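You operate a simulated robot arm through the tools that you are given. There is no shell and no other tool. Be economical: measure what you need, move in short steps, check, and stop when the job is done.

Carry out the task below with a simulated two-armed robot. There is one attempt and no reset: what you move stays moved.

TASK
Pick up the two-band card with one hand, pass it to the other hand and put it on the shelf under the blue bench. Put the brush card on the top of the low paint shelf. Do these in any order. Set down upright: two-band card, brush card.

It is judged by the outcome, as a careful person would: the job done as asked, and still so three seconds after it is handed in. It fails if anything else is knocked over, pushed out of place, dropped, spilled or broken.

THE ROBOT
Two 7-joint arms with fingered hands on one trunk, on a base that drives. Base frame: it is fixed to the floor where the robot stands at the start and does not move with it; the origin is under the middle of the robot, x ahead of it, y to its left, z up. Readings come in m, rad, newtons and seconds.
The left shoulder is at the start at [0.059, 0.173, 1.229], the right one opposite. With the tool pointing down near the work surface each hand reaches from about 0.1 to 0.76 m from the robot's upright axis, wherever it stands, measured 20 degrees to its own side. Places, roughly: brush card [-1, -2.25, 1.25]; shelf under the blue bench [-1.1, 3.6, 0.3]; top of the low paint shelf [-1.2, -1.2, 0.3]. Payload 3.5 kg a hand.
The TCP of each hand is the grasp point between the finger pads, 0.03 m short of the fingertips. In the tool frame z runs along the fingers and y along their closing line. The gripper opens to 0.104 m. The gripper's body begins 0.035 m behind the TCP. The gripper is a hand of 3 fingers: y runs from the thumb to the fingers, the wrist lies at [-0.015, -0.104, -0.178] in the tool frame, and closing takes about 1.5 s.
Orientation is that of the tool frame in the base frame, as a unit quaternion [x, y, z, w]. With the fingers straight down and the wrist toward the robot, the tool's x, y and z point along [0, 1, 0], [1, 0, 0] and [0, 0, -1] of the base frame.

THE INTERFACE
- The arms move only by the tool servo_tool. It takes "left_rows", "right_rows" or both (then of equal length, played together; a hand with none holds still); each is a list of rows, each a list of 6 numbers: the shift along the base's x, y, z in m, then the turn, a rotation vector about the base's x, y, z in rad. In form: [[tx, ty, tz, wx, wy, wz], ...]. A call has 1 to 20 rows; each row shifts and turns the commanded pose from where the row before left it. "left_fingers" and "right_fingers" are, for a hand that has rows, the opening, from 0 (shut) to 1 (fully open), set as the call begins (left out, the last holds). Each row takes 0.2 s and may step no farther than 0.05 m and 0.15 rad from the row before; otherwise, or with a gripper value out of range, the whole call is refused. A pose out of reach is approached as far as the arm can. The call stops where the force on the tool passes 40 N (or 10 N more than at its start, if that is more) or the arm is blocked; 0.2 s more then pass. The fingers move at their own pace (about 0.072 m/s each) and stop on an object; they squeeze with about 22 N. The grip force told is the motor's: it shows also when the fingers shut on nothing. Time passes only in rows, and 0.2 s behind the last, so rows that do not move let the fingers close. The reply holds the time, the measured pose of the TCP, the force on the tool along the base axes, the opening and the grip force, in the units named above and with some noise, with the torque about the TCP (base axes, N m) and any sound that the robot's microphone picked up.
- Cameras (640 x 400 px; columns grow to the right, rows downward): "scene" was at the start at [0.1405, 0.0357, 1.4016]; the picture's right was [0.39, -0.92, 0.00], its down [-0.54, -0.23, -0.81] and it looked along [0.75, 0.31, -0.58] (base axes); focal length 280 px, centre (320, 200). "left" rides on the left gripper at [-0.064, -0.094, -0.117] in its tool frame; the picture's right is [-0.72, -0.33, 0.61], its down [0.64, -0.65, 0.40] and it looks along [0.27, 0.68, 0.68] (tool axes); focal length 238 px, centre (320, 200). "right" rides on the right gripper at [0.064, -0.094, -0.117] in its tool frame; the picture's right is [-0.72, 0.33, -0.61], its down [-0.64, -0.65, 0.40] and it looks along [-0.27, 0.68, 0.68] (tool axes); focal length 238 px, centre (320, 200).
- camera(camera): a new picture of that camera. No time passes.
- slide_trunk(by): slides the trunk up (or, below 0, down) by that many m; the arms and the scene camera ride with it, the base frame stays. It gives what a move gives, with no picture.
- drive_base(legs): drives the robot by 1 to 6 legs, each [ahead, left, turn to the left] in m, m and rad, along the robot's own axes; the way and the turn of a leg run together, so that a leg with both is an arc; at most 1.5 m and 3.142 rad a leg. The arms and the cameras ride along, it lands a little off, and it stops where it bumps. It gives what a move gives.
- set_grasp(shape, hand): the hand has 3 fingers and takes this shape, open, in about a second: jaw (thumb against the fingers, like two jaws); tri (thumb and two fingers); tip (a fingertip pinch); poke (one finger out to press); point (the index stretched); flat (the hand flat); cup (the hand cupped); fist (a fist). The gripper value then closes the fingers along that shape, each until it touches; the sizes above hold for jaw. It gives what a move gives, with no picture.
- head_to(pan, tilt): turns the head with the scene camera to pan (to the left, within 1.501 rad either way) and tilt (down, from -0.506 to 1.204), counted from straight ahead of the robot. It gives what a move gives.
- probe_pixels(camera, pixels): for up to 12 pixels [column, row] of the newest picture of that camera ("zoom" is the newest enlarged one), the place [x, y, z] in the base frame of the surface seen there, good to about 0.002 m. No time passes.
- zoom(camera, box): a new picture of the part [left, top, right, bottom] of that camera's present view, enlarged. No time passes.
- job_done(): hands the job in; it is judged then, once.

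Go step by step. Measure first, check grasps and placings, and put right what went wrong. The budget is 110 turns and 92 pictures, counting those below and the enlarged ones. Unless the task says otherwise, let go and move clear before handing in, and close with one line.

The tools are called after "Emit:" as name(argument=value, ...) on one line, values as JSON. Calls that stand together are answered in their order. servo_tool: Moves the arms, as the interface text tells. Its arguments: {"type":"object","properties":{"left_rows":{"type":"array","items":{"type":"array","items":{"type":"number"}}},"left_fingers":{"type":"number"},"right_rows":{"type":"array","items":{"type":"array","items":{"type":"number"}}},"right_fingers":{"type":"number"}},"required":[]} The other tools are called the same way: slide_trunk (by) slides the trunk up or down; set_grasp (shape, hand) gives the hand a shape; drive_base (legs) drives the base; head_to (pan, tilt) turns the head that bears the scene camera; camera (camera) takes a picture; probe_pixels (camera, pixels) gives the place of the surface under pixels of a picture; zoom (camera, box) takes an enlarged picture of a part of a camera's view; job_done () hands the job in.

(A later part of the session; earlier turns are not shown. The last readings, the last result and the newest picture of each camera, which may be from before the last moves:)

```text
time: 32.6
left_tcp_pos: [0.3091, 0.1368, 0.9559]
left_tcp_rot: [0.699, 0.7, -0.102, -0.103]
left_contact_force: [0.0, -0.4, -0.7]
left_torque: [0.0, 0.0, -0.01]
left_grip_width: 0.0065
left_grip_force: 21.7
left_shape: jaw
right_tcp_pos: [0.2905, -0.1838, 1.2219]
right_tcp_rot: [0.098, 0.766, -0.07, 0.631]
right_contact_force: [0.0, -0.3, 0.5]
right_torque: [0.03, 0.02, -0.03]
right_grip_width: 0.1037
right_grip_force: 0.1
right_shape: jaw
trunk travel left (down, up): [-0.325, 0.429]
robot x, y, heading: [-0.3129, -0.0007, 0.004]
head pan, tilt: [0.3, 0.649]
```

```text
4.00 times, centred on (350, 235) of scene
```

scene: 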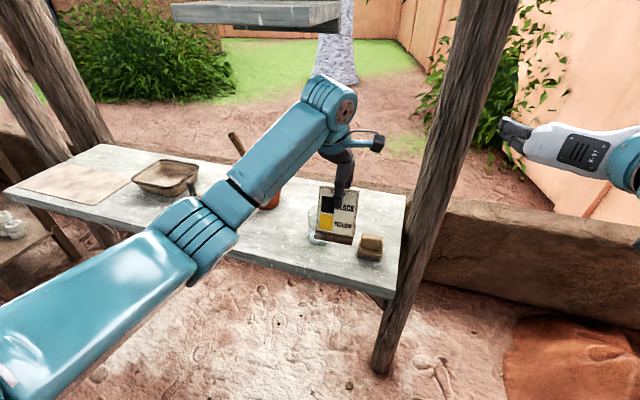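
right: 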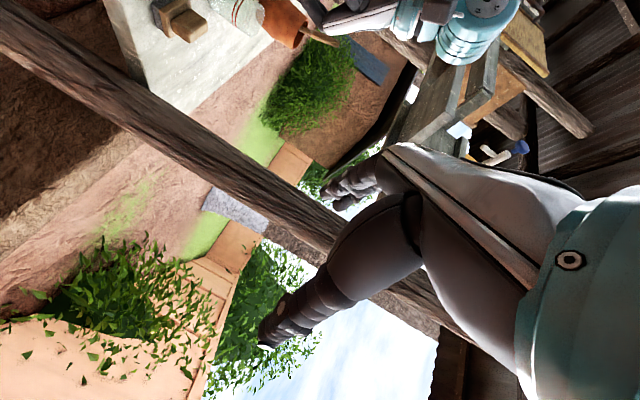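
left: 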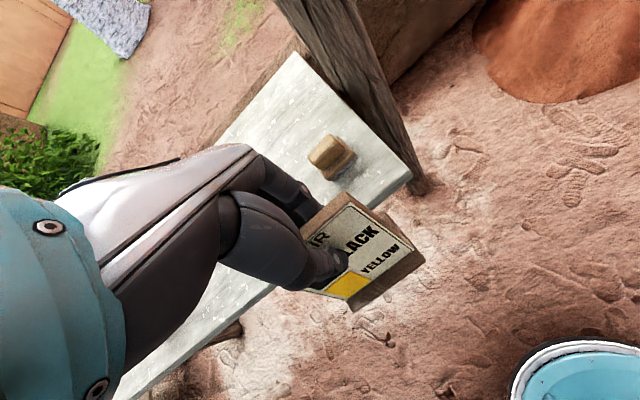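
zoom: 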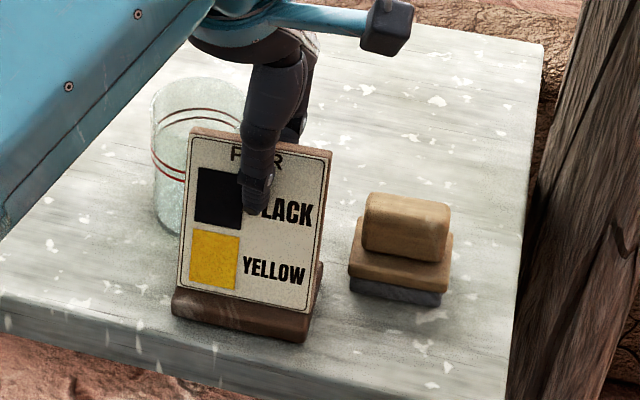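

A final 3 mm down, then a small opening (the glass is close behind) and a retreat up along the panel.

Emit:
servo_tool(left_rows=[[0, 0, -0.002, 0, 0, 0], [0, 0, -0.002, 0, 0, 0]])

Emit:
servo_tool(left_rows=[[0, 0, 0, 0, 0, 0], [0, 0, 0, 0, 0, 0], [0, 0, 0, 0, 0, 0], [0.007, 0, 0.024, 0, 0, 0], [0.007, 0, 0.024, 0, 0, 0], [0.007, 0, 0.024, 0, 0, 0], [0, 0.03, 0.03, 0, 0, 0], [0, 0.04, 0.02, 0, 0, 0], [0, 0.04, 0, 0, 0, 0]], left_fingers=0.28)

Emit:
camera(camera="scene")

```text
time: 33.2
left_tcp_pos: [0.3092, 0.1358, 0.9517]
left_tcp_rot: [0.699, 0.701, -0.102, -0.101]
left_contact_force: [-0.2, 0.5, 2.5]
left_torque: [-0.01, 0.03, 0.02]
left_grip_width: 0.0064
left_grip_force: 22.7
left_shape: jaw
right_tcp_pos: [0.2895, -0.1838, 1.2221]
right_tcp_rot: [0.099, 0.766, -0.069, 0.632]
right_contact_force: [-0.7, 0.4, 0.6]
right_torque: [-0.03, 0.01, -0.06]
right_grip_width: 0.104
right_grip_force: 0.0
right_shape: jaw
trunk travel left (down, up): [-0.325, 0.429]
robot x, y, heading: [-0.3124, 0.0013, 0.004]
head pan, tilt: [0.3, 0.649]
```

```text
time: 35.2
left_tcp_pos: [0.3297, 0.2458, 1.0716]
left_tcp_rot: [0.699, 0.701, -0.102, -0.101]
left_contact_force: [-0.1, 0.6, -0.7]
left_torque: [-0.01, 0.01, 0.02]
left_grip_width: 0.0288
left_grip_force: 0.0
left_shape: jaw
right_tcp_pos: [0.2899, -0.1815, 1.2221]
right_tcp_rot: [0.097, 0.767, -0.071, 0.631]
right_contact_force: [-0.9, 0.0, -1.1]
right_torque: [0.01, -0.02, -0.01]
right_grip_width: 0.104
right_grip_force: 0.0
right_shape: jaw
trunk travel left (down, up): [-0.325, 0.429]
robot x, y, heading: [-0.3133, -0.0001, 0.002]
head pan, tilt: [0.3, 0.649]
```

```text
63 pictures are left
```

scene: 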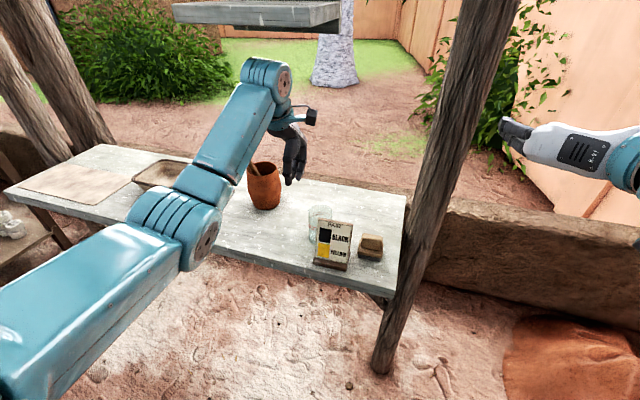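

The card stands by the table edge. I'll tuck the left hand back, up and left, and back the base off a bit, ready to lower the trunk so the right hand can grip the card's sides horizontally.

Emit:
servo_tool(left_rows=[[-0.04, 0.0, 0.02, 0, 0, 0], [-0.045, 0.01, 0, 0, 0, 0], [-0.045, 0.02, 0, 0, 0, 0], [-0.04, 0.03, 0.01, 0, 0, 0], [0, 0.03, 0.04, 0, 0, 0], [0, 0.02, 0.045, 0, 0, 0], [0, 0.02, 0.045, 0, 0, 0], [0, 0, 0.045, 0, 0, 0], [0, 0, 0.045, 0, 0, 0], [0, 0, 0.045, 0, 0, 0]])

Emit:
drive_base(legs=[[-0.12, 0, 0]])

Emit:
servo_tool(right_rows=[[0, 0.03, 0, -0.01, -0.045, 0.06], [0, 0.03, 0, -0.01, -0.045, 0.06], [0, 0.03, 0, -0.01, -0.045, 0.06], [0, 0.03, 0, -0.01, -0.045, 0.055], [0, 0.03, 0, 0, 0, 0]])

Emit:
camera(camera="scene")

```text
refused: row 4 steps farther than a row can; nothing moved
```

```text
time: 36.4
left_tcp_pos: [0.2092, 0.2424, 1.0727]
left_tcp_rot: [0.7, 0.699, -0.102, -0.102]
left_contact_force: [0.3, 0.5, -0.4]
left_torque: [-0.02, -0.04, 0.03]
left_grip_width: 0.0285
left_grip_force: 0.1
left_shape: jaw
right_tcp_pos: [0.1684, -0.1845, 1.2234]
right_tcp_rot: [0.099, 0.765, -0.072, 0.632]
right_contact_force: [0.0, -0.7, 0.1]
right_torque: [-0.01, 0.01, 0.03]
right_grip_width: 0.104
right_grip_force: 0.1
right_shape: jaw
trunk travel left (down, up): [-0.325, 0.429]
robot x, y, heading: [-0.4387, -0.0002, -0.002]
head pan, tilt: [0.3, 0.649]
```

```text
time: 37.6
left_tcp_pos: [0.2105, 0.2433, 1.0713]
left_tcp_rot: [0.7, 0.699, -0.104, -0.103]
left_contact_force: [-1.2, -0.4, 0.0]
left_torque: [-0.01, 0.01, 0.04]
left_grip_width: 0.0286
left_grip_force: 0.0
left_shape: jaw
right_tcp_pos: [0.1701, -0.1203, 1.2373]
right_tcp_rot: [0.066, 0.758, -0.054, 0.646]
right_contact_force: [-0.2, 0.8, -0.4]
right_torque: [-0.05, 0.01, -0.02]
right_grip_width: 0.1038
right_grip_force: 0.0
right_shape: jaw
right hand out of reach, approached as far as the arm can: row 1, 2, 3, 4
trunk travel left (down, up): [-0.325, 0.429]
robot x, y, heading: [-0.4311, -0.0018, -0.005]
head pan, tilt: [0.3, 0.649]
```

```text
62 pictures are left
```

scene: 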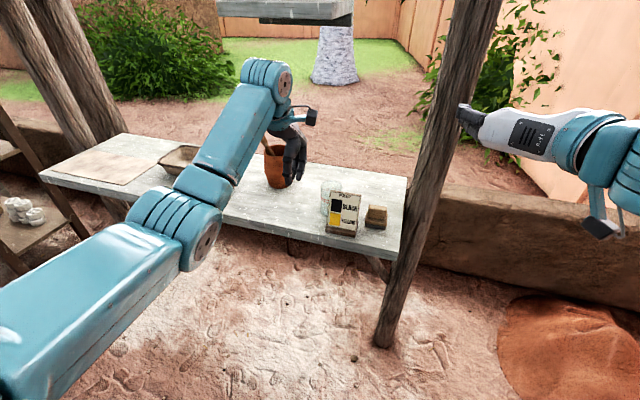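

The right hand is about 0.17 rad off in yaw and 0.16 in pitch. The base can turn to cancel the yaw, and a slight pitch is acceptable. I'll first tuck the left hand up and back properly.

Emit:
servo_tool(left_rows=[[-0.04, 0.0, 0.02, 0, 0, 0], [-0.04, 0.02, 0.02, 0, 0, 0], [-0.04, 0.02, 0.02, 0, 0, 0], [0, 0.03, 0.035, 0, 0, 0], [0, 0.03, 0.035, 0, 0, 0], [0, 0.02, 0.04, 0, 0, 0], [0, 0.02, 0.04, 0, 0, 0], [0, 0, 0.045, 0, 0, 0], [0, 0, 0.045, 0, 0, 0], [0, 0, 0.045, 0, 0, 0]])

Emit:
drive_base(legs=[[0, 0, 0.17]])

Emit:
servo_tool(right_rows=[[0, 0.03, 0, 0, 0, 0], [0, 0.03, 0, 0, 0, 0]])

Emit:
camera(camera="scene")

```text
time: 39.8
left_tcp_pos: [0.0814, 0.3805, 1.4144]
left_tcp_rot: [0.701, 0.699, -0.1, -0.103]
left_contact_force: [-0.2, -0.4, 0.0]
left_torque: [0.01, -0.02, -0.01]
left_grip_width: 0.0289
left_grip_force: 0.0
left_shape: jaw
left hand out of reach, approached as far as the arm can: row 10
right_tcp_pos: [0.1689, -0.1239, 1.2372]
right_tcp_rot: [0.067, 0.757, -0.053, 0.647]
right_contact_force: [-0.3, 0.8, 0.3]
right_torque: [-0.03, 0.01, 0.02]
right_grip_width: 0.1038
right_grip_force: 0.0
right_shape: jaw
trunk travel left (down, up): [-0.325, 0.429]
robot x, y, heading: [-0.4322, -0.0016, 0.0]
head pan, tilt: [0.3, 0.649]
```

```text
time: 40.9
left_tcp_pos: [0.0083, 0.4645, 1.4125]
left_tcp_rot: [0.638, 0.757, -0.111, -0.093]
left_contact_force: [0.9, -0.1, 0.7]
left_torque: [0.02, -0.01, 0.0]
left_grip_width: 0.0292
left_grip_force: 0.1
left_shape: jaw
right_tcp_pos: [0.1812, -0.0168, 1.2375]
right_tcp_rot: [0.001, 0.761, 0.002, 0.649]
right_contact_force: [0.2, -0.1, 0.4]
right_torque: [0.01, 0.04, 0.0]
right_grip_width: 0.1038
right_grip_force: 0.1
right_shape: jaw
trunk travel left (down, up): [-0.325, 0.429]
robot x, y, heading: [-0.4342, 0.0007, 0.173]
head pan, tilt: [0.3, 0.649]
```

```text
time: 41.5
left_tcp_pos: [0.0096, 0.4652, 1.4126]
left_tcp_rot: [0.637, 0.757, -0.11, -0.093]
left_contact_force: [0.3, 0.6, -0.2]
left_torque: [0.0, -0.01, -0.01]
left_grip_width: 0.0288
left_grip_force: 0.1
left_shape: jaw
right_tcp_pos: [0.1817, 0.0454, 1.2363]
right_tcp_rot: [0.001, 0.761, 0.002, 0.649]
right_contact_force: [-0.9, -0.6, 0.1]
right_torque: [-0.01, 0.01, -0.01]
right_grip_width: 0.1039
right_grip_force: 0.1
right_shape: jaw
trunk travel left (down, up): [-0.325, 0.429]
robot x, y, heading: [-0.4327, 0.0015, 0.174]
head pan, tilt: [0.3, 0.649]
```

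```text
61 pictures are left
```

scene: 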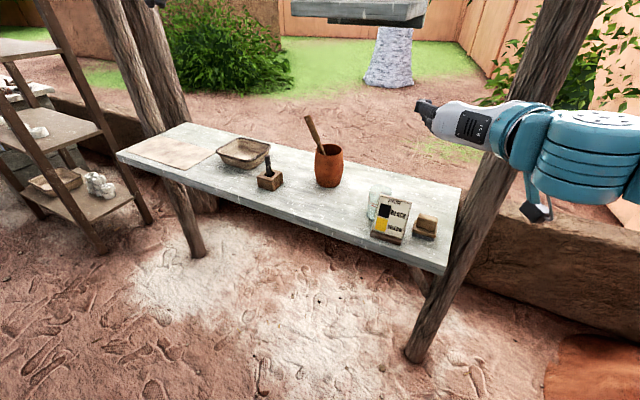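

Right-hand yaw is now zero and translation works. I'll measure the card's current place, then line up and lower the trunk.

Emit:
zoom(camera="scene", box=[350, 180, 450, 250])

Emit:
probe_pixels(camera="zoom", pixels=[[145, 105], [375, 155], [265, 130], [145, 320], [330, 375], [160, 260], [330, 310], [265, 220]])

Emit:
servo_tool(right_rows=[[-0.02, 0.03, 0, 0, 0, 0], [0, 0.03, 0, 0, 0, 0], [0, 0.031, 0, 0, 0, 0]])

```text
5.71 times, centred on (400, 215) of scene
```

zoom: 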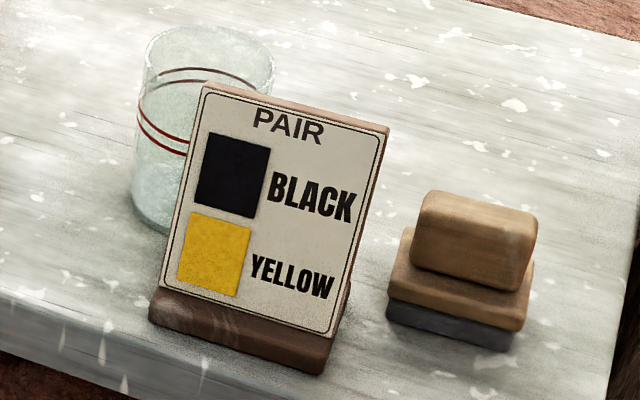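

```text
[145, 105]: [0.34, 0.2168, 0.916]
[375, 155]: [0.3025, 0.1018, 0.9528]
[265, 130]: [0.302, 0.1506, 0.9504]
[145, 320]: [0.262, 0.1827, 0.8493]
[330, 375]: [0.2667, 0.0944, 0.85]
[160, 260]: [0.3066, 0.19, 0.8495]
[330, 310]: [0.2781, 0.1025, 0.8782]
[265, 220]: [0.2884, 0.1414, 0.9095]
```

```text
time: 42.3
left_tcp_pos: [0.01, 0.4664, 1.4124]
left_tcp_rot: [0.638, 0.757, -0.11, -0.094]
left_contact_force: [-0.2, 0.5, 0.1]
left_torque: [0.02, -0.02, 0.02]
left_grip_width: 0.0287
left_grip_force: 0.0
left_shape: jaw
right_tcp_pos: [0.1615, 0.1381, 1.2365]
right_tcp_rot: [0.0, 0.761, 0.003, 0.648]
right_contact_force: [-0.2, 0.5, -0.6]
right_torque: [-0.02, -0.04, -0.04]
right_grip_width: 0.1038
right_grip_force: 0.1
right_shape: jaw
trunk travel left (down, up): [-0.325, 0.429]
robot x, y, heading: [-0.4357, -0.0019, 0.172]
head pan, tilt: [0.3, 0.649]
```

The card's centre is at y≈0.138 and its face is at x≈0.288 at z=0.91. Now I'll lower the trunk.

Emit:
slide_trunk(by=-0.322)

Emit:
camera(camera="scene")

Emit:
camera(camera="right")

```text
time: 45.5
left_tcp_pos: [0.0577, 0.4718, 1.0518]
left_tcp_rot: [0.631, 0.751, -0.147, -0.123]
left_contact_force: [-0.1, 0.1, -0.1]
left_torque: [-0.02, 0.0, -0.01]
left_grip_width: 0.0291
left_grip_force: 0.1
left_shape: jaw
right_tcp_pos: [0.1627, 0.1337, 0.9163]
right_tcp_rot: [0.001, 0.761, 0.003, 0.649]
right_contact_force: [0.5, -0.1, -0.3]
right_torque: [-0.02, -0.01, 0.02]
right_grip_width: 0.1037
right_grip_force: 0.0
right_shape: jaw
trunk travel left (down, up): [-0.003, 0.751]
robot x, y, heading: [-0.4364, 0.0004, 0.169]
head pan, tilt: [0.3, 0.649]
```

```text
59 pictures are left
```

scene: 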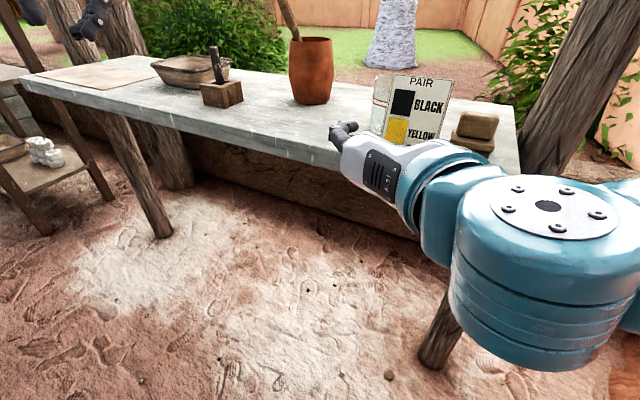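

```text
58 pictures are left
```

right: 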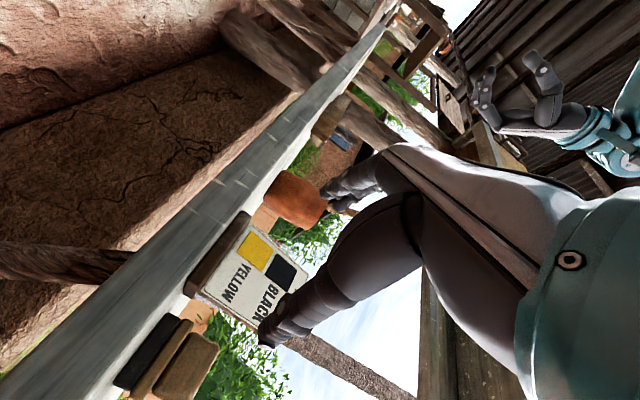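

The right hand lines up with the card. I'll advance 11.8 cm in steps, then close.

Emit:
servo_tool(right_rows=[[0.03, 0.004, 0, 0, 0, 0], [0.03, 0, 0, 0, 0, 0], [0.03, 0, 0, 0, 0, 0]], right_fingers=1)

Emit:
camera(camera="scene")

Emit:
camera(camera="right")

```text
time: 46.3
left_tcp_pos: [0.0591, 0.4738, 1.0518]
left_tcp_rot: [0.631, 0.751, -0.147, -0.124]
left_contact_force: [-0.6, 1.0, 0.3]
left_torque: [0.02, -0.02, -0.03]
left_grip_width: 0.0287
left_grip_force: 0.0
left_shape: jaw
right_tcp_pos: [0.2517, 0.1407, 0.9162]
right_tcp_rot: [0.001, 0.761, 0.002, 0.649]
right_contact_force: [-0.2, 0.3, 0.0]
right_torque: [-0.01, 0.03, 0.03]
right_grip_width: 0.104
right_grip_force: 0.2
right_shape: jaw
trunk travel left (down, up): [-0.003, 0.751]
robot x, y, heading: [-0.4331, 0.0019, 0.17]
head pan, tilt: [0.3, 0.649]
```

```text
57 pictures are left
```

scene: 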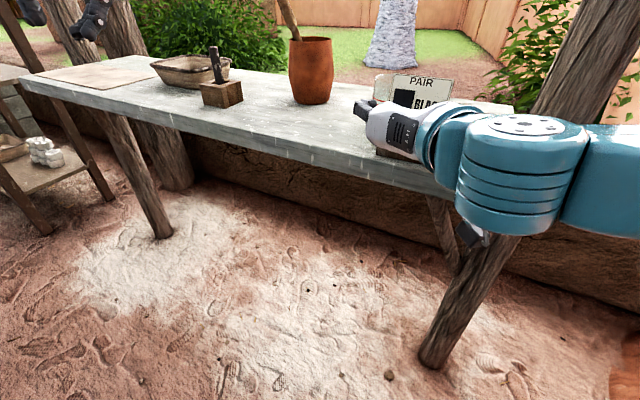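

```text
56 pictures are left
```

right: 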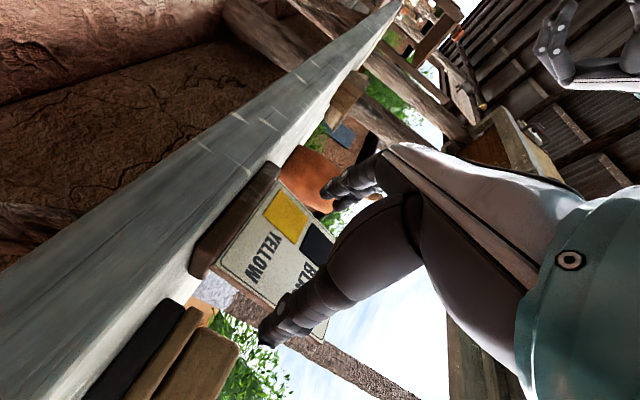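

The fingers straddle the card's sides. I'll advance the last bit and close.

Emit:
servo_tool(right_rows=[[0.015, -0.002, 0, 0, 0, 0], [0.015, 0, 0, 0, 0, 0]])

Emit:
servo_tool(right_rows=[[0, 0, 0, 0, 0, 0], [0, 0, 0, 0, 0, 0], [0, 0, 0, 0, 0, 0], [0, 0, 0, 0, 0, 0], [0, 0, 0, 0, 0, 0], [0, 0, 0, 0, 0, 0]], right_fingers=0)

Emit:
camera(camera="right")

```text
time: 46.9
left_tcp_pos: [0.0578, 0.4716, 1.0521]
left_tcp_rot: [0.632, 0.751, -0.147, -0.124]
left_contact_force: [-0.4, -0.4, -0.7]
left_torque: [0.02, 0.02, -0.01]
left_grip_width: 0.0288
left_grip_force: 0.0
left_shape: jaw
right_tcp_pos: [0.2824, 0.1368, 0.915]
right_tcp_rot: [0.0, 0.761, 0.003, 0.649]
right_contact_force: [-0.6, 0.2, 0.2]
right_torque: [-0.01, 0.05, -0.01]
right_grip_width: 0.104
right_grip_force: 0.1
right_shape: jaw
trunk travel left (down, up): [-0.003, 0.751]
robot x, y, heading: [-0.4322, 0.0014, 0.172]
head pan, tilt: [0.3, 0.649]
```

```text
time: 48.3
left_tcp_pos: [0.0582, 0.4736, 1.052]
left_tcp_rot: [0.632, 0.751, -0.147, -0.124]
left_contact_force: [0.1, -0.3, -0.4]
left_torque: [-0.02, 0.01, 0.03]
left_grip_width: 0.029
left_grip_force: 0.2
left_shape: jaw
right_tcp_pos: [0.2819, 0.1363, 0.9151]
right_tcp_rot: [0.001, 0.761, 0.003, 0.649]
right_contact_force: [0.3, -0.1, -0.2]
right_torque: [-0.04, -0.01, 0.04]
right_grip_width: 0.0778
right_grip_force: 22.2
right_shape: jaw
trunk travel left (down, up): [-0.003, 0.751]
robot x, y, heading: [-0.4306, 0.0008, 0.167]
head pan, tilt: [0.3, 0.649]
```

```text
55 pictures are left
```

right: 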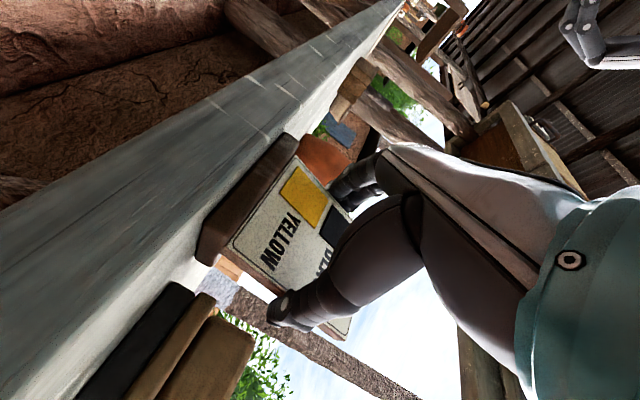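

The right hand grips the card at 0.078 wide. I'll lift it with the trunk and back away from the table.

Emit:
slide_trunk(by=0.12)

Emit:
drive_base(legs=[[-0.15, 0, 0]])

Emit:
camera(camera="scene")

Emit:
camera(camera="right")

```text
time: 49.8
left_tcp_pos: [0.0589, 0.473, 1.1709]
left_tcp_rot: [0.632, 0.75, -0.148, -0.124]
left_contact_force: [-0.2, 0.2, 0.2]
left_torque: [0.02, 0.02, -0.06]
left_grip_width: 0.0289
left_grip_force: 0.2
left_shape: jaw
right_tcp_pos: [0.2828, 0.1366, 1.034]
right_tcp_rot: [0.001, 0.762, 0.002, 0.647]
right_contact_force: [0.1, -0.6, -0.5]
right_torque: [0.01, 0.04, 0.02]
right_grip_width: 0.0775
right_grip_force: 22.0
right_shape: jaw
trunk travel left (down, up): [-0.123, 0.631]
robot x, y, heading: [-0.4379, -0.0014, 0.171]
head pan, tilt: [0.3, 0.649]
```

```text
time: 51.2
left_tcp_pos: [-0.0903, 0.4493, 1.1726]
left_tcp_rot: [0.631, 0.752, -0.146, -0.124]
left_contact_force: [-1.0, -0.2, 0.6]
left_torque: [-0.02, -0.04, 0.04]
left_grip_width: 0.029
left_grip_force: 0.0
left_shape: jaw
right_tcp_pos: [0.1344, 0.1143, 1.0359]
right_tcp_rot: [-0.001, 0.761, 0.005, 0.649]
right_contact_force: [0.7, 0.5, -1.3]
right_torque: [0.02, 0.05, 0.02]
right_grip_width: 0.0773
right_grip_force: 22.4
right_shape: jaw
trunk travel left (down, up): [-0.123, 0.631]
robot x, y, heading: [-0.5804, -0.0244, 0.175]
head pan, tilt: [0.3, 0.649]
```

```text
54 pictures are left
```

scene: 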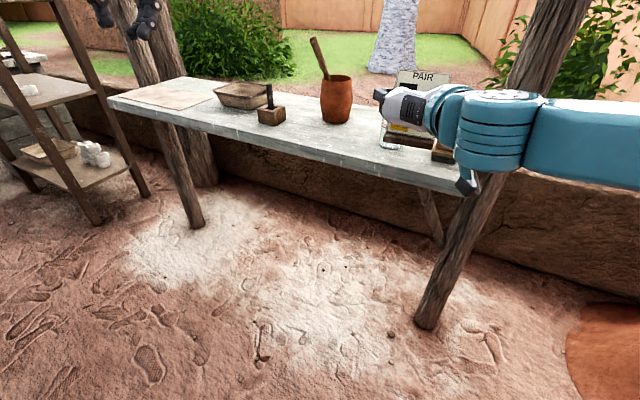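

```text
53 pictures are left
```

right: 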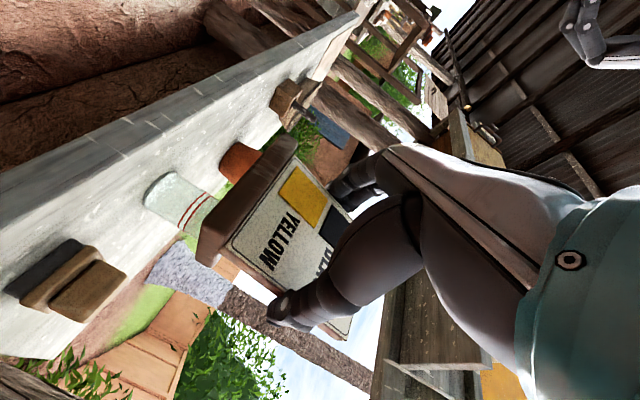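

The card is held level. I'll bring the left hand back into the pinch orientation above the card, whose top centre is estimated at (0.160, 0.115, 1.082).

Emit:
servo_tool(left_rows=[[0.027, -0.033, 0, 0.003, -0.048, -0.087], [0.027, -0.033, 0, 0.003, -0.048, -0.087], [0.027, -0.033, 0, 0, 0, 0], [0.027, -0.033, 0, 0, 0, 0], [0.027, -0.033, 0, 0, 0, 0], [0.027, -0.033, 0, 0, 0, 0], [0.027, -0.033, 0, 0, 0, 0], [0.027, -0.033, 0, 0, 0, 0], [0.027, -0.033, 0, 0, 0, 0], [0.028, -0.034, 0, 0, 0, 0]], left_fingers=0.35)

Emit:
camera(camera="scene")

Emit:
camera(camera="left")

```text
time: 53.4
left_tcp_pos: [0.0641, 0.173, 1.1023]
left_tcp_rot: [0.699, 0.7, -0.104, -0.101]
left_contact_force: [-0.6, 0.2, 0.1]
left_torque: [0.05, 0.01, 0.01]
left_grip_width: 0.0361
left_grip_force: 0.0
left_shape: jaw
left hand out of reach, approached as far as the arm can: row 4, 5, 6, 7, 8, 9, 10
right_tcp_pos: [0.1353, 0.1133, 1.0345]
right_tcp_rot: [-0.001, 0.762, 0.004, 0.648]
right_contact_force: [0.2, 0.1, -1.4]
right_torque: [0.01, 0.02, 0.01]
right_grip_width: 0.0774
right_grip_force: 21.8
right_shape: jaw
trunk travel left (down, up): [-0.123, 0.631]
robot x, y, heading: [-0.5807, -0.0269, 0.178]
head pan, tilt: [0.3, 0.649]
```

```text
52 pictures are left
```

scene: 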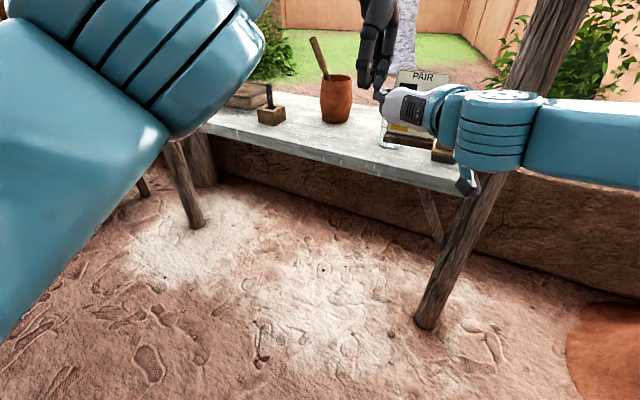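

```text
51 pictures are left
```

left: 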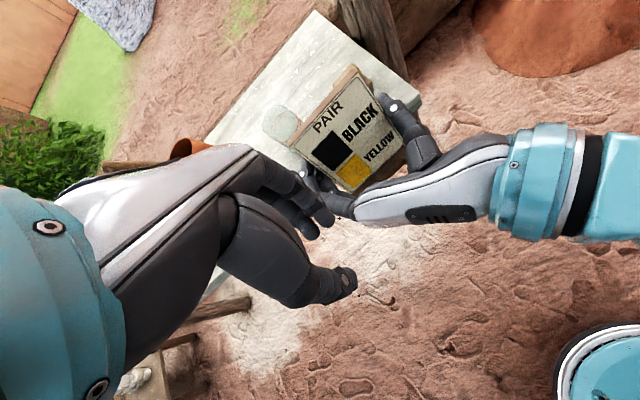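

The left hand ran out of reach and stopped near the right hand, with no contact force. I'll withdraw it up and left, then pull the card 13 cm closer with the right hand.

Emit:
servo_tool(left_rows=[[0, 0.02, 0.02, 0, 0, 0], [0, 0.03, 0.02, 0, 0, 0], [-0.02, 0.04, 0.01, 0, 0, 0], [-0.02, 0.04, 0, 0, 0, 0], [-0.02, 0.04, 0, 0, 0, 0]])

Emit:
servo_tool(right_rows=[[-0.03, 0, 0, 0, 0, 0], [-0.03, 0, 0, 0, 0, 0], [-0.03, 0, 0, 0, 0, 0], [-0.03, 0, 0, 0, 0, 0], [-0.02, 0, 0, 0, 0, 0]])

Emit:
camera(camera="scene")

```text
time: 54.6
left_tcp_pos: [0.013, 0.3481, 1.1532]
left_tcp_rot: [0.699, 0.7, -0.106, -0.102]
left_contact_force: [0.2, -0.2, 0.6]
left_torque: [0.01, -0.01, -0.01]
left_grip_width: 0.0362
left_grip_force: 0.0
left_shape: jaw
left hand out of reach, approached as far as the arm can: row 1, 2, 3, 4, 5
right_tcp_pos: [0.1333, 0.1147, 1.0346]
right_tcp_rot: [-0.001, 0.761, 0.004, 0.648]
right_contact_force: [-0.3, 0.5, -2.6]
right_torque: [0.01, 0.03, -0.03]
right_grip_width: 0.0773
right_grip_force: 22.1
right_shape: jaw
trunk travel left (down, up): [-0.123, 0.631]
robot x, y, heading: [-0.5833, -0.0256, 0.181]
head pan, tilt: [0.3, 0.649]
```

```text
time: 55.8
left_tcp_pos: [0.0122, 0.3482, 1.1544]
left_tcp_rot: [0.699, 0.7, -0.105, -0.102]
left_contact_force: [-0.4, 0.6, 0.5]
left_torque: [0.03, 0.01, 0.04]
left_grip_width: 0.0361
left_grip_force: 0.1
left_shape: jaw
right_tcp_pos: [-0.0076, 0.1121, 1.0349]
right_tcp_rot: [-0.002, 0.761, 0.004, 0.648]
right_contact_force: [0.1, 0.1, -0.6]
right_torque: [-0.02, 0.03, 0.03]
right_grip_width: 0.0773
right_grip_force: 21.6
right_shape: jaw
trunk travel left (down, up): [-0.123, 0.631]
robot x, y, heading: [-0.5841, -0.0257, 0.178]
head pan, tilt: [0.3, 0.649]
```

```text
50 pictures are left
```

scene: 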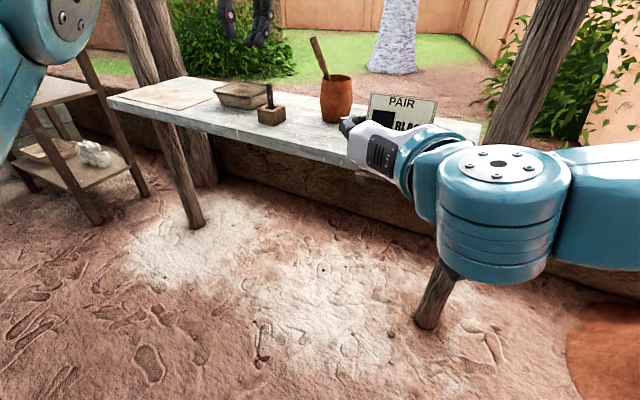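

The card is closer now. I'll probe its top edge.

Emit:
probe_pixels(camera="scene", pixels=[[372, 96], [403, 99], [434, 101], [400, 104], [400, 95], [432, 112]])

Emit:
servo_tool(right_rows=[[-0.02, 0, 0, 0, 0, 0], [-0.02, 0, 0, 0, 0, 0]])

```text
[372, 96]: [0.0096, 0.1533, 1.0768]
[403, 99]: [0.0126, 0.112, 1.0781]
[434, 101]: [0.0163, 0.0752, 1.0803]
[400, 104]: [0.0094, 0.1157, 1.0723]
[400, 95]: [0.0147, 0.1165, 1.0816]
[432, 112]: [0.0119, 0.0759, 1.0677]
```

```text
time: 56.4
left_tcp_pos: [0.013, 0.3485, 1.1537]
left_tcp_rot: [0.699, 0.7, -0.104, -0.102]
left_contact_force: [0.9, -0.3, 0.5]
left_torque: [0.01, -0.03, -0.01]
left_grip_width: 0.0361
left_grip_force: 0.1
left_shape: jaw
right_tcp_pos: [-0.0477, 0.1138, 1.0364]
right_tcp_rot: [-0.001, 0.761, 0.004, 0.649]
right_contact_force: [-0.1, -0.2, -0.8]
right_torque: [0.01, 0.06, -0.01]
right_grip_width: 0.0777
right_grip_force: 21.4
right_shape: jaw
trunk travel left (down, up): [-0.123, 0.631]
robot x, y, heading: [-0.5793, -0.0289, 0.182]
head pan, tilt: [0.3, 0.649]
```

The card top is at about (-0.022, 0.116, 1.083) with a small yaw of 0.07. I'll bring the left hand over it.

Emit:
servo_tool(left_rows=[[-0.002, -0.039, 0, 0, 0, 0.035], [-0.002, -0.039, 0, 0, 0, 0.035], [-0.002, -0.039, 0, 0, 0, 0], [-0.002, -0.039, 0, 0, 0, 0], [-0.002, -0.039, 0, 0, 0, 0], [-0.002, -0.038, 0, 0, 0, 0]], left_fingers=0.4)

Emit:
camera(camera="scene")

Emit:
camera(camera="left")

```text
time: 57.8
left_tcp_pos: [0.0168, 0.1129, 1.1631]
left_tcp_rot: [0.674, 0.724, -0.108, -0.098]
left_contact_force: [0.1, 0.0, -0.1]
left_torque: [0.01, -0.01, -0.02]
left_grip_width: 0.041
left_grip_force: 0.1
left_shape: jaw
left hand out of reach, approached as far as the arm can: row 1, 2, 3
right_tcp_pos: [-0.0458, 0.112, 1.0334]
right_tcp_rot: [-0.001, 0.762, 0.005, 0.648]
right_contact_force: [0.2, 0.2, -1.5]
right_torque: [0.01, 0.0, -0.01]
right_grip_width: 0.0773
right_grip_force: 22.4
right_shape: jaw
trunk travel left (down, up): [-0.123, 0.631]
robot x, y, heading: [-0.5821, -0.023, 0.171]
head pan, tilt: [0.3, 0.649]
```

```text
49 pictures are left
```

scene: 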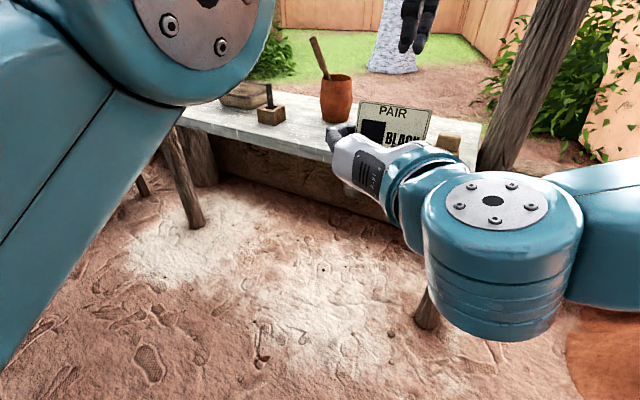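

```text
48 pictures are left
```

left: 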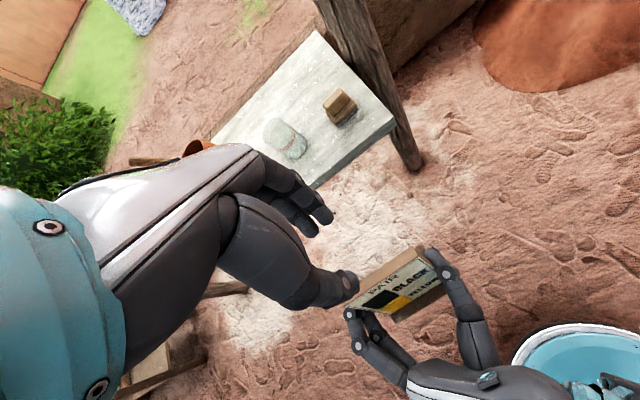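

Both hands are well placed. I'll probe the card's top edge in the left camera to refine.

Emit:
probe_pixels(camera="left", pixels=[[360, 285], [385, 270], [415, 252], [395, 270], [400, 262], [410, 285]])

Emit:
zoom(camera="left", box=[300, 220, 480, 340])

```text
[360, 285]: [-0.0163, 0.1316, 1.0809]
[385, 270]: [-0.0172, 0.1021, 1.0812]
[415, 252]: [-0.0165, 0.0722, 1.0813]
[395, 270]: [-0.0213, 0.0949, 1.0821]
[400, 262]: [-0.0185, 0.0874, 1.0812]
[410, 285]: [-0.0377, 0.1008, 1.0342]
```

```text
3.33 times, centred on (390, 280) of left
```

zoom: 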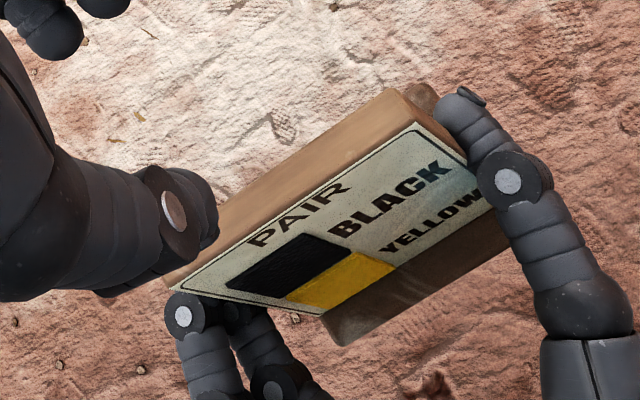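

The top-edge centre is at (-0.017, 0.112, 1.081) with yaw ~0 and a lean of about 0.33. I'll align and descend along the panel.

Emit:
servo_tool(left_rows=[[-0.006, 0, 0, 0, 0.04, -0.06], [-0.0105, 0, -0.03, 0, 0, 0], [-0.0105, 0, -0.03, 0, 0, 0]], left_fingers=0.32)

Emit:
zoom(camera="left", box=[260, 180, 480, 330])

Emit:
camera(camera="right")

```text
time: 58.6
left_tcp_pos: [0.0069, 0.1152, 1.1624]
left_tcp_rot: [0.693, 0.702, -0.118, -0.115]
left_contact_force: [0.0, 0.7, 0.5]
left_torque: [0.0, 0.04, 0.04]
left_grip_width: 0.0336
left_grip_force: 0.1
left_shape: jaw
left hand out of reach, approached as far as the arm can: row 1, 2, 3
right_tcp_pos: [-0.0468, 0.1123, 1.0359]
right_tcp_rot: [-0.002, 0.762, 0.005, 0.648]
right_contact_force: [0.1, 0.3, -1.7]
right_torque: [-0.04, 0.02, -0.02]
right_grip_width: 0.0775
right_grip_force: 21.8
right_shape: jaw
trunk travel left (down, up): [-0.123, 0.631]
robot x, y, heading: [-0.5792, -0.0284, 0.174]
head pan, tilt: [0.3, 0.649]
```

```text
2.67 times, centred on (370, 255) of left
```

zoom: 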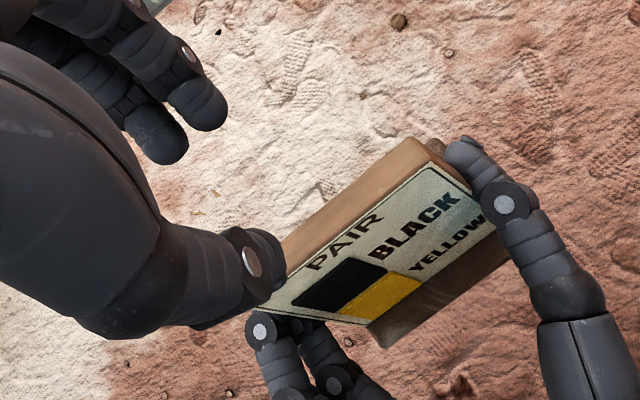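

```text
45 pictures are left
```

right: 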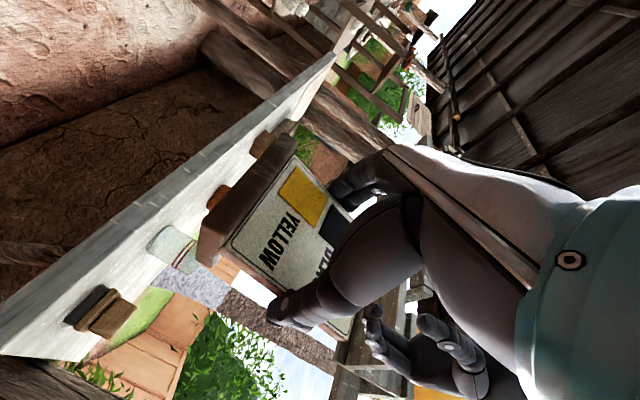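

Moving down is blocked by the left wrist limit at this tilt. I'll reduce the tilt and see whether the hand can come down then.

Emit:
servo_tool(left_rows=[[0, 0, 0, 0, -0.12, 0], [0, 0, 0, 0, -0.12, 0], [-0.006, 0, -0.02, 0, 0, 0], [-0.006, 0, -0.02, 0, 0, 0]])

```text
time: 59.6
left_tcp_pos: [-0.0055, 0.1165, 1.1216]
left_tcp_rot: [0.702, 0.71, -0.035, -0.03]
left_contact_force: [-1.3, 0.1, 1.0]
left_torque: [-0.05, -0.01, 0.03]
left_grip_width: 0.0335
left_grip_force: 0.1
left_shape: jaw
left hand out of reach, approached as far as the arm can: row 1, 2
right_tcp_pos: [-0.0458, 0.1124, 1.0356]
right_tcp_rot: [-0.001, 0.762, 0.005, 0.648]
right_contact_force: [0.0, 0.6, -0.7]
right_torque: [0.0, 0.01, 0.01]
right_grip_width: 0.0775
right_grip_force: 22.1
right_shape: jaw
trunk travel left (down, up): [-0.123, 0.631]
robot x, y, heading: [-0.5822, -0.0262, 0.179]
head pan, tilt: [0.3, 0.649]
```

With less tilt the hand came down. At this lower height I'll test how much tilt is possible.

Emit:
servo_tool(left_rows=[[0, 0, 0, 0, 0.06, 0], [0, 0, 0, 0, 0.06, 0], [0, 0, 0, 0, 0.06, 0]])

```text
time: 60.4
left_tcp_pos: [-0.0066, 0.1149, 1.121]
left_tcp_rot: [0.697, 0.704, -0.097, -0.095]
left_contact_force: [-0.6, 0.4, 0.2]
left_torque: [-0.01, 0.0, -0.01]
left_grip_width: 0.0335
left_grip_force: 0.1
left_shape: jaw
right_tcp_pos: [-0.0462, 0.1133, 1.0354]
right_tcp_rot: [-0.002, 0.761, 0.004, 0.649]
right_contact_force: [0.5, -0.4, -1.4]
right_torque: [-0.02, 0.02, -0.01]
right_grip_width: 0.0771
right_grip_force: 21.7
right_shape: jaw
trunk travel left (down, up): [-0.123, 0.631]
robot x, y, heading: [-0.5866, -0.0235, 0.177]
head pan, tilt: [0.3, 0.649]
```

The full tilt is reachable here. I'll add the last bit of tilt and descend along the panel.

Emit:
servo_tool(left_rows=[[0.003, 0, 0, 0, 0.04, 0], [-0.005, -0.001, -0.014, 0, 0, 0], [-0.005, -0.001, -0.014, 0, 0, 0], [-0.005, 0, -0.014, 0, 0, 0]])

Emit:
zoom(camera="left", box=[260, 180, 480, 330])

Emit:
zoom(camera="scene", box=[300, 40, 480, 200])

```text
time: 61.4
left_tcp_pos: [-0.0183, 0.1137, 1.08]
left_tcp_rot: [0.694, 0.703, -0.111, -0.108]
left_contact_force: [-0.1, -0.3, -0.2]
left_torque: [-0.02, 0.01, -0.02]
left_grip_width: 0.0338
left_grip_force: 0.1
left_shape: jaw
right_tcp_pos: [-0.0453, 0.1129, 1.0332]
right_tcp_rot: [-0.001, 0.762, 0.004, 0.648]
right_contact_force: [0.0, -0.2, -0.9]
right_torque: [-0.04, 0.0, 0.03]
right_grip_width: 0.0772
right_grip_force: 21.7
right_shape: jaw
trunk travel left (down, up): [-0.123, 0.631]
robot x, y, heading: [-0.5796, -0.0281, 0.179]
head pan, tilt: [0.3, 0.649]
```

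```text
2.67 times, centred on (370, 255) of left
```

zoom: 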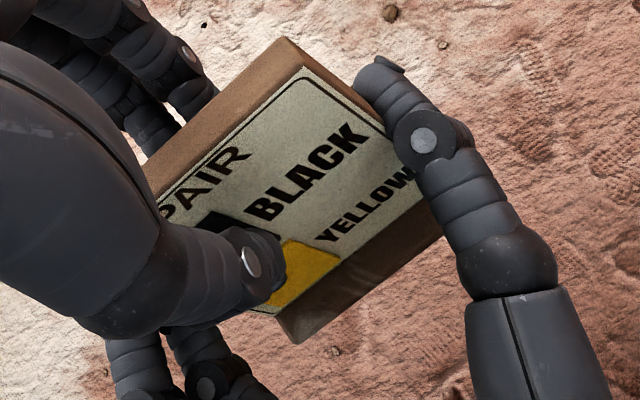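

```text
2.50 times, centred on (390, 120) of scene
```

zoom: 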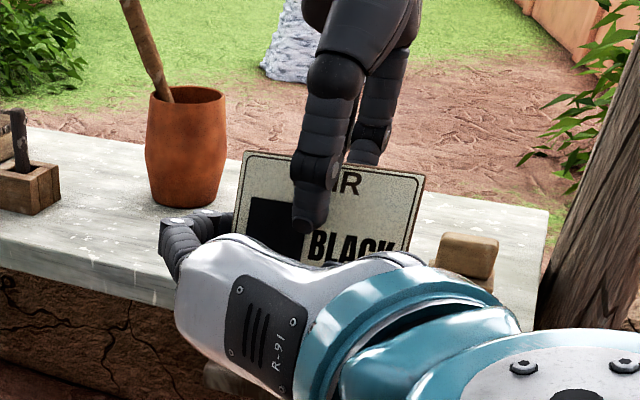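

The thumb is in front and the fingers are behind the panel. I'll go 4 mm deeper and close the left hand.

Emit:
servo_tool(left_rows=[[-0.001, 0, -0.004, 0, 0, 0]])

Emit:
servo_tool(left_rows=[[0, 0, 0, 0, 0, 0], [0, 0, 0, 0, 0, 0], [0, 0, 0, 0, 0, 0], [0, 0, 0, 0, 0, 0], [0, 0, 0, 0, 0, 0]], left_fingers=0)

Emit:
zoom(camera="left", box=[260, 180, 480, 330])

```text
time: 61.8
left_tcp_pos: [-0.0178, 0.1146, 1.0757]
left_tcp_rot: [0.694, 0.703, -0.11, -0.108]
left_contact_force: [0.6, 1.0, 0.6]
left_torque: [0.0, -0.01, 0.02]
left_grip_width: 0.0334
left_grip_force: 0.1
left_shape: jaw
right_tcp_pos: [-0.0469, 0.113, 1.0338]
right_tcp_rot: [-0.001, 0.762, 0.004, 0.648]
right_contact_force: [-0.2, -0.1, -1.5]
right_torque: [-0.03, 0.0, -0.01]
right_grip_width: 0.0773
right_grip_force: 21.7
right_shape: jaw
trunk travel left (down, up): [-0.123, 0.631]
robot x, y, heading: [-0.5798, -0.0273, 0.175]
head pan, tilt: [0.3, 0.649]
```

```text
time: 63.0
left_tcp_pos: [-0.0176, 0.1136, 1.076]
left_tcp_rot: [0.695, 0.702, -0.11, -0.108]
left_contact_force: [-0.9, 0.6, 0.3]
left_torque: [0.01, -0.01, 0.0]
left_grip_width: 0.0066
left_grip_force: 22.2
left_shape: jaw
right_tcp_pos: [-0.0467, 0.1118, 1.0355]
right_tcp_rot: [-0.001, 0.761, 0.004, 0.649]
right_contact_force: [-0.2, -0.4, 0.0]
right_torque: [0.02, 0.01, 0.01]
right_grip_width: 0.0773
right_grip_force: 22.1
right_shape: jaw
trunk travel left (down, up): [-0.123, 0.631]
robot x, y, heading: [-0.5808, -0.0265, 0.173]
head pan, tilt: [0.3, 0.649]
```

```text
2.67 times, centred on (370, 255) of left
```

zoom: 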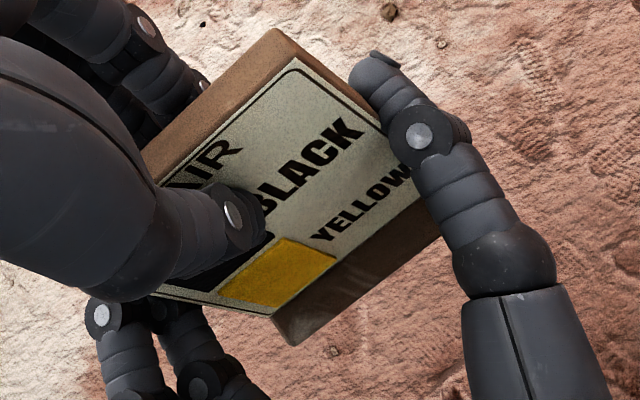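

The left hand holds the card at 0.0066 wide. I'll open the right hand and back it straight away.

Emit:
servo_tool(right_rows=[[0, 0, 0, 0, 0, 0], [0, 0, 0, 0, 0, 0], [0, 0, 0, 0, 0, 0]], right_fingers=1)

Emit:
servo_tool(left_rows=[[0.025, 0.0, 0, 0, 0, 0], [0.025, 0.0, 0, 0, 0, 0], [0.025, 0, 0, 0, 0, 0], [0.02, 0, 0, 0, 0, 0], [0, 0.03, 0, 0, 0, 0]])

Emit:
camera(camera="left")

Emit:
camera(camera="scene")

```text
time: 63.8
left_tcp_pos: [-0.0181, 0.1146, 1.0759]
left_tcp_rot: [0.695, 0.702, -0.111, -0.108]
left_contact_force: [0.4, -0.4, -0.5]
left_torque: [0.01, -0.02, 0.01]
left_grip_width: 0.0067
left_grip_force: 21.9
left_shape: jaw
right_tcp_pos: [-0.0464, 0.113, 1.035]
right_tcp_rot: [-0.001, 0.762, 0.004, 0.648]
right_contact_force: [0.6, -0.4, 0.5]
right_torque: [-0.01, -0.04, -0.02]
right_grip_width: 0.1036
right_grip_force: 0.0
right_shape: jaw
trunk travel left (down, up): [-0.123, 0.631]
robot x, y, heading: [-0.5804, -0.0279, 0.175]
head pan, tilt: [0.3, 0.649]
```

```text
time: 65.0
left_tcp_pos: [0.0662, 0.145, 1.0736]
left_tcp_rot: [0.695, 0.702, -0.11, -0.108]
left_contact_force: [-0.4, -0.5, -2.3]
left_torque: [0.03, 0.01, -0.04]
left_grip_width: 0.0066
left_grip_force: 22.2
left_shape: jaw
left hand out of reach, approached as far as the arm can: row 4
right_tcp_pos: [-0.0461, 0.1121, 1.0347]
right_tcp_rot: [-0.002, 0.761, 0.004, 0.649]
right_contact_force: [0.8, 0.0, 0.6]
right_torque: [0.0, 0.0, -0.01]
right_grip_width: 0.1035
right_grip_force: 0.1
right_shape: jaw
trunk travel left (down, up): [-0.123, 0.631]
robot x, y, heading: [-0.5786, -0.0258, 0.177]
head pan, tilt: [0.3, 0.649]
```

```text
41 pictures are left
```

left: 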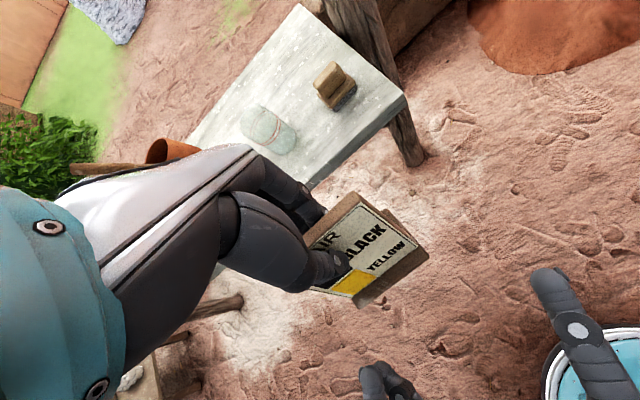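

```text
40 pictures are left
```

scene: 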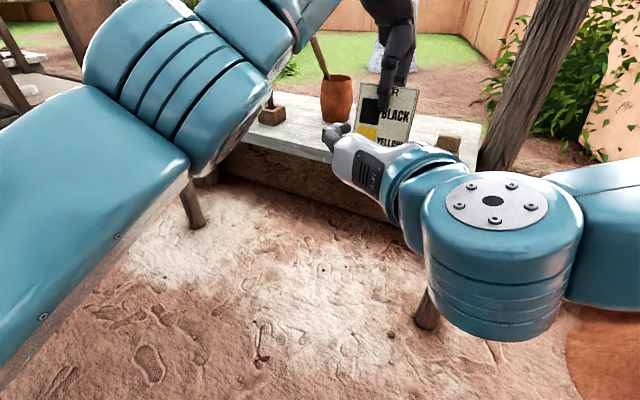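

The handoff succeeded. I'll slide the right hand off to the right and turn it back to its normal downward posture.

Emit:
servo_tool(right_rows=[[-0.01, -0.045, 0, 0, 0, 0], [0, -0.045, 0, 0, 0, 0], [0, -0.045, 0, 0, 0, 0], [0, -0.045, 0, 0, 0, 0], [0, -0.03, 0, 0.0691, 0.0834, -0.0814], [0, -0.03, 0, 0.0691, 0.0834, -0.0814], [0, -0.01, 0, 0.0691, 0.0834, -0.0814], [0, 0, 0, 0.0691, 0.0834, -0.0814], [0, 0, 0, 0.0691, 0.0834, -0.0814], [0, 0, 0, 0.0691, 0.0834, -0.0814], [0, 0, 0, 0.0691, 0.0834, -0.0814], [0, 0, 0, 0.0691, 0.0834, -0.0814], [0, 0, 0, 0.0691, 0.0834, -0.0814], [0, 0, 0, 0.0691, 0.0834, -0.0814], [0, 0, 0, 0.0691, 0.0834, -0.0814], [0, 0, 0, 0.0691, 0.0834, -0.0814], [0, 0, 0, 0.0691, 0.0834, -0.0814], [0, 0, 0, 0.0691, 0.0834, -0.0814]], right_fingers=0.6)

Emit:
servo_tool(left_rows=[[-0.04, 0.02, 0, 0, 0, 0], [-0.04, 0.03, 0, 0, 0, 0], [-0.04, 0.02, 0, 0, 0, 0]])

Emit:
camera(camera="scene")

```text
time: 68.8
left_tcp_pos: [0.0663, 0.1446, 1.0718]
left_tcp_rot: [0.695, 0.702, -0.111, -0.109]
left_contact_force: [-0.2, 0.3, -1.6]
left_torque: [-0.02, -0.04, 0.05]
left_grip_width: 0.0067
left_grip_force: 21.8
left_shape: jaw
right_tcp_pos: [-0.0161, -0.1179, 1.0479]
right_tcp_rot: [0.642, 0.767, 0.002, -0.001]
right_contact_force: [-0.3, -0.8, -0.1]
right_torque: [0.0, 0.0, 0.02]
right_grip_width: 0.0629
right_grip_force: 0.0
right_shape: jaw
right hand out of reach, approached as far as the arm can: row 3, 4, 5, 6
trunk travel left (down, up): [-0.123, 0.631]
robot x, y, heading: [-0.5807, -0.0252, 0.177]
head pan, tilt: [0.3, 0.649]
```

```text
time: 69.6
left_tcp_pos: [-0.0501, 0.2156, 1.0705]
left_tcp_rot: [0.693, 0.704, -0.111, -0.108]
left_contact_force: [0.2, 0.3, -0.6]
left_torque: [0.01, -0.02, -0.02]
left_grip_width: 0.0068
left_grip_force: 22.1
left_shape: jaw
right_tcp_pos: [-0.0164, -0.1167, 1.049]
right_tcp_rot: [0.642, 0.767, 0.003, -0.001]
right_contact_force: [0.4, 0.8, 0.1]
right_torque: [-0.02, -0.04, 0.02]
right_grip_width: 0.0628
right_grip_force: 0.1
right_shape: jaw
trunk travel left (down, up): [-0.123, 0.631]
robot x, y, heading: [-0.5825, -0.0276, 0.176]
head pan, tilt: [0.3, 0.649]
```

```text
39 pictures are left
```

scene: 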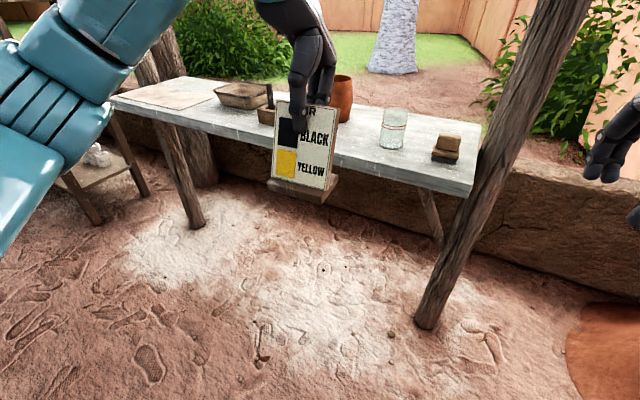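

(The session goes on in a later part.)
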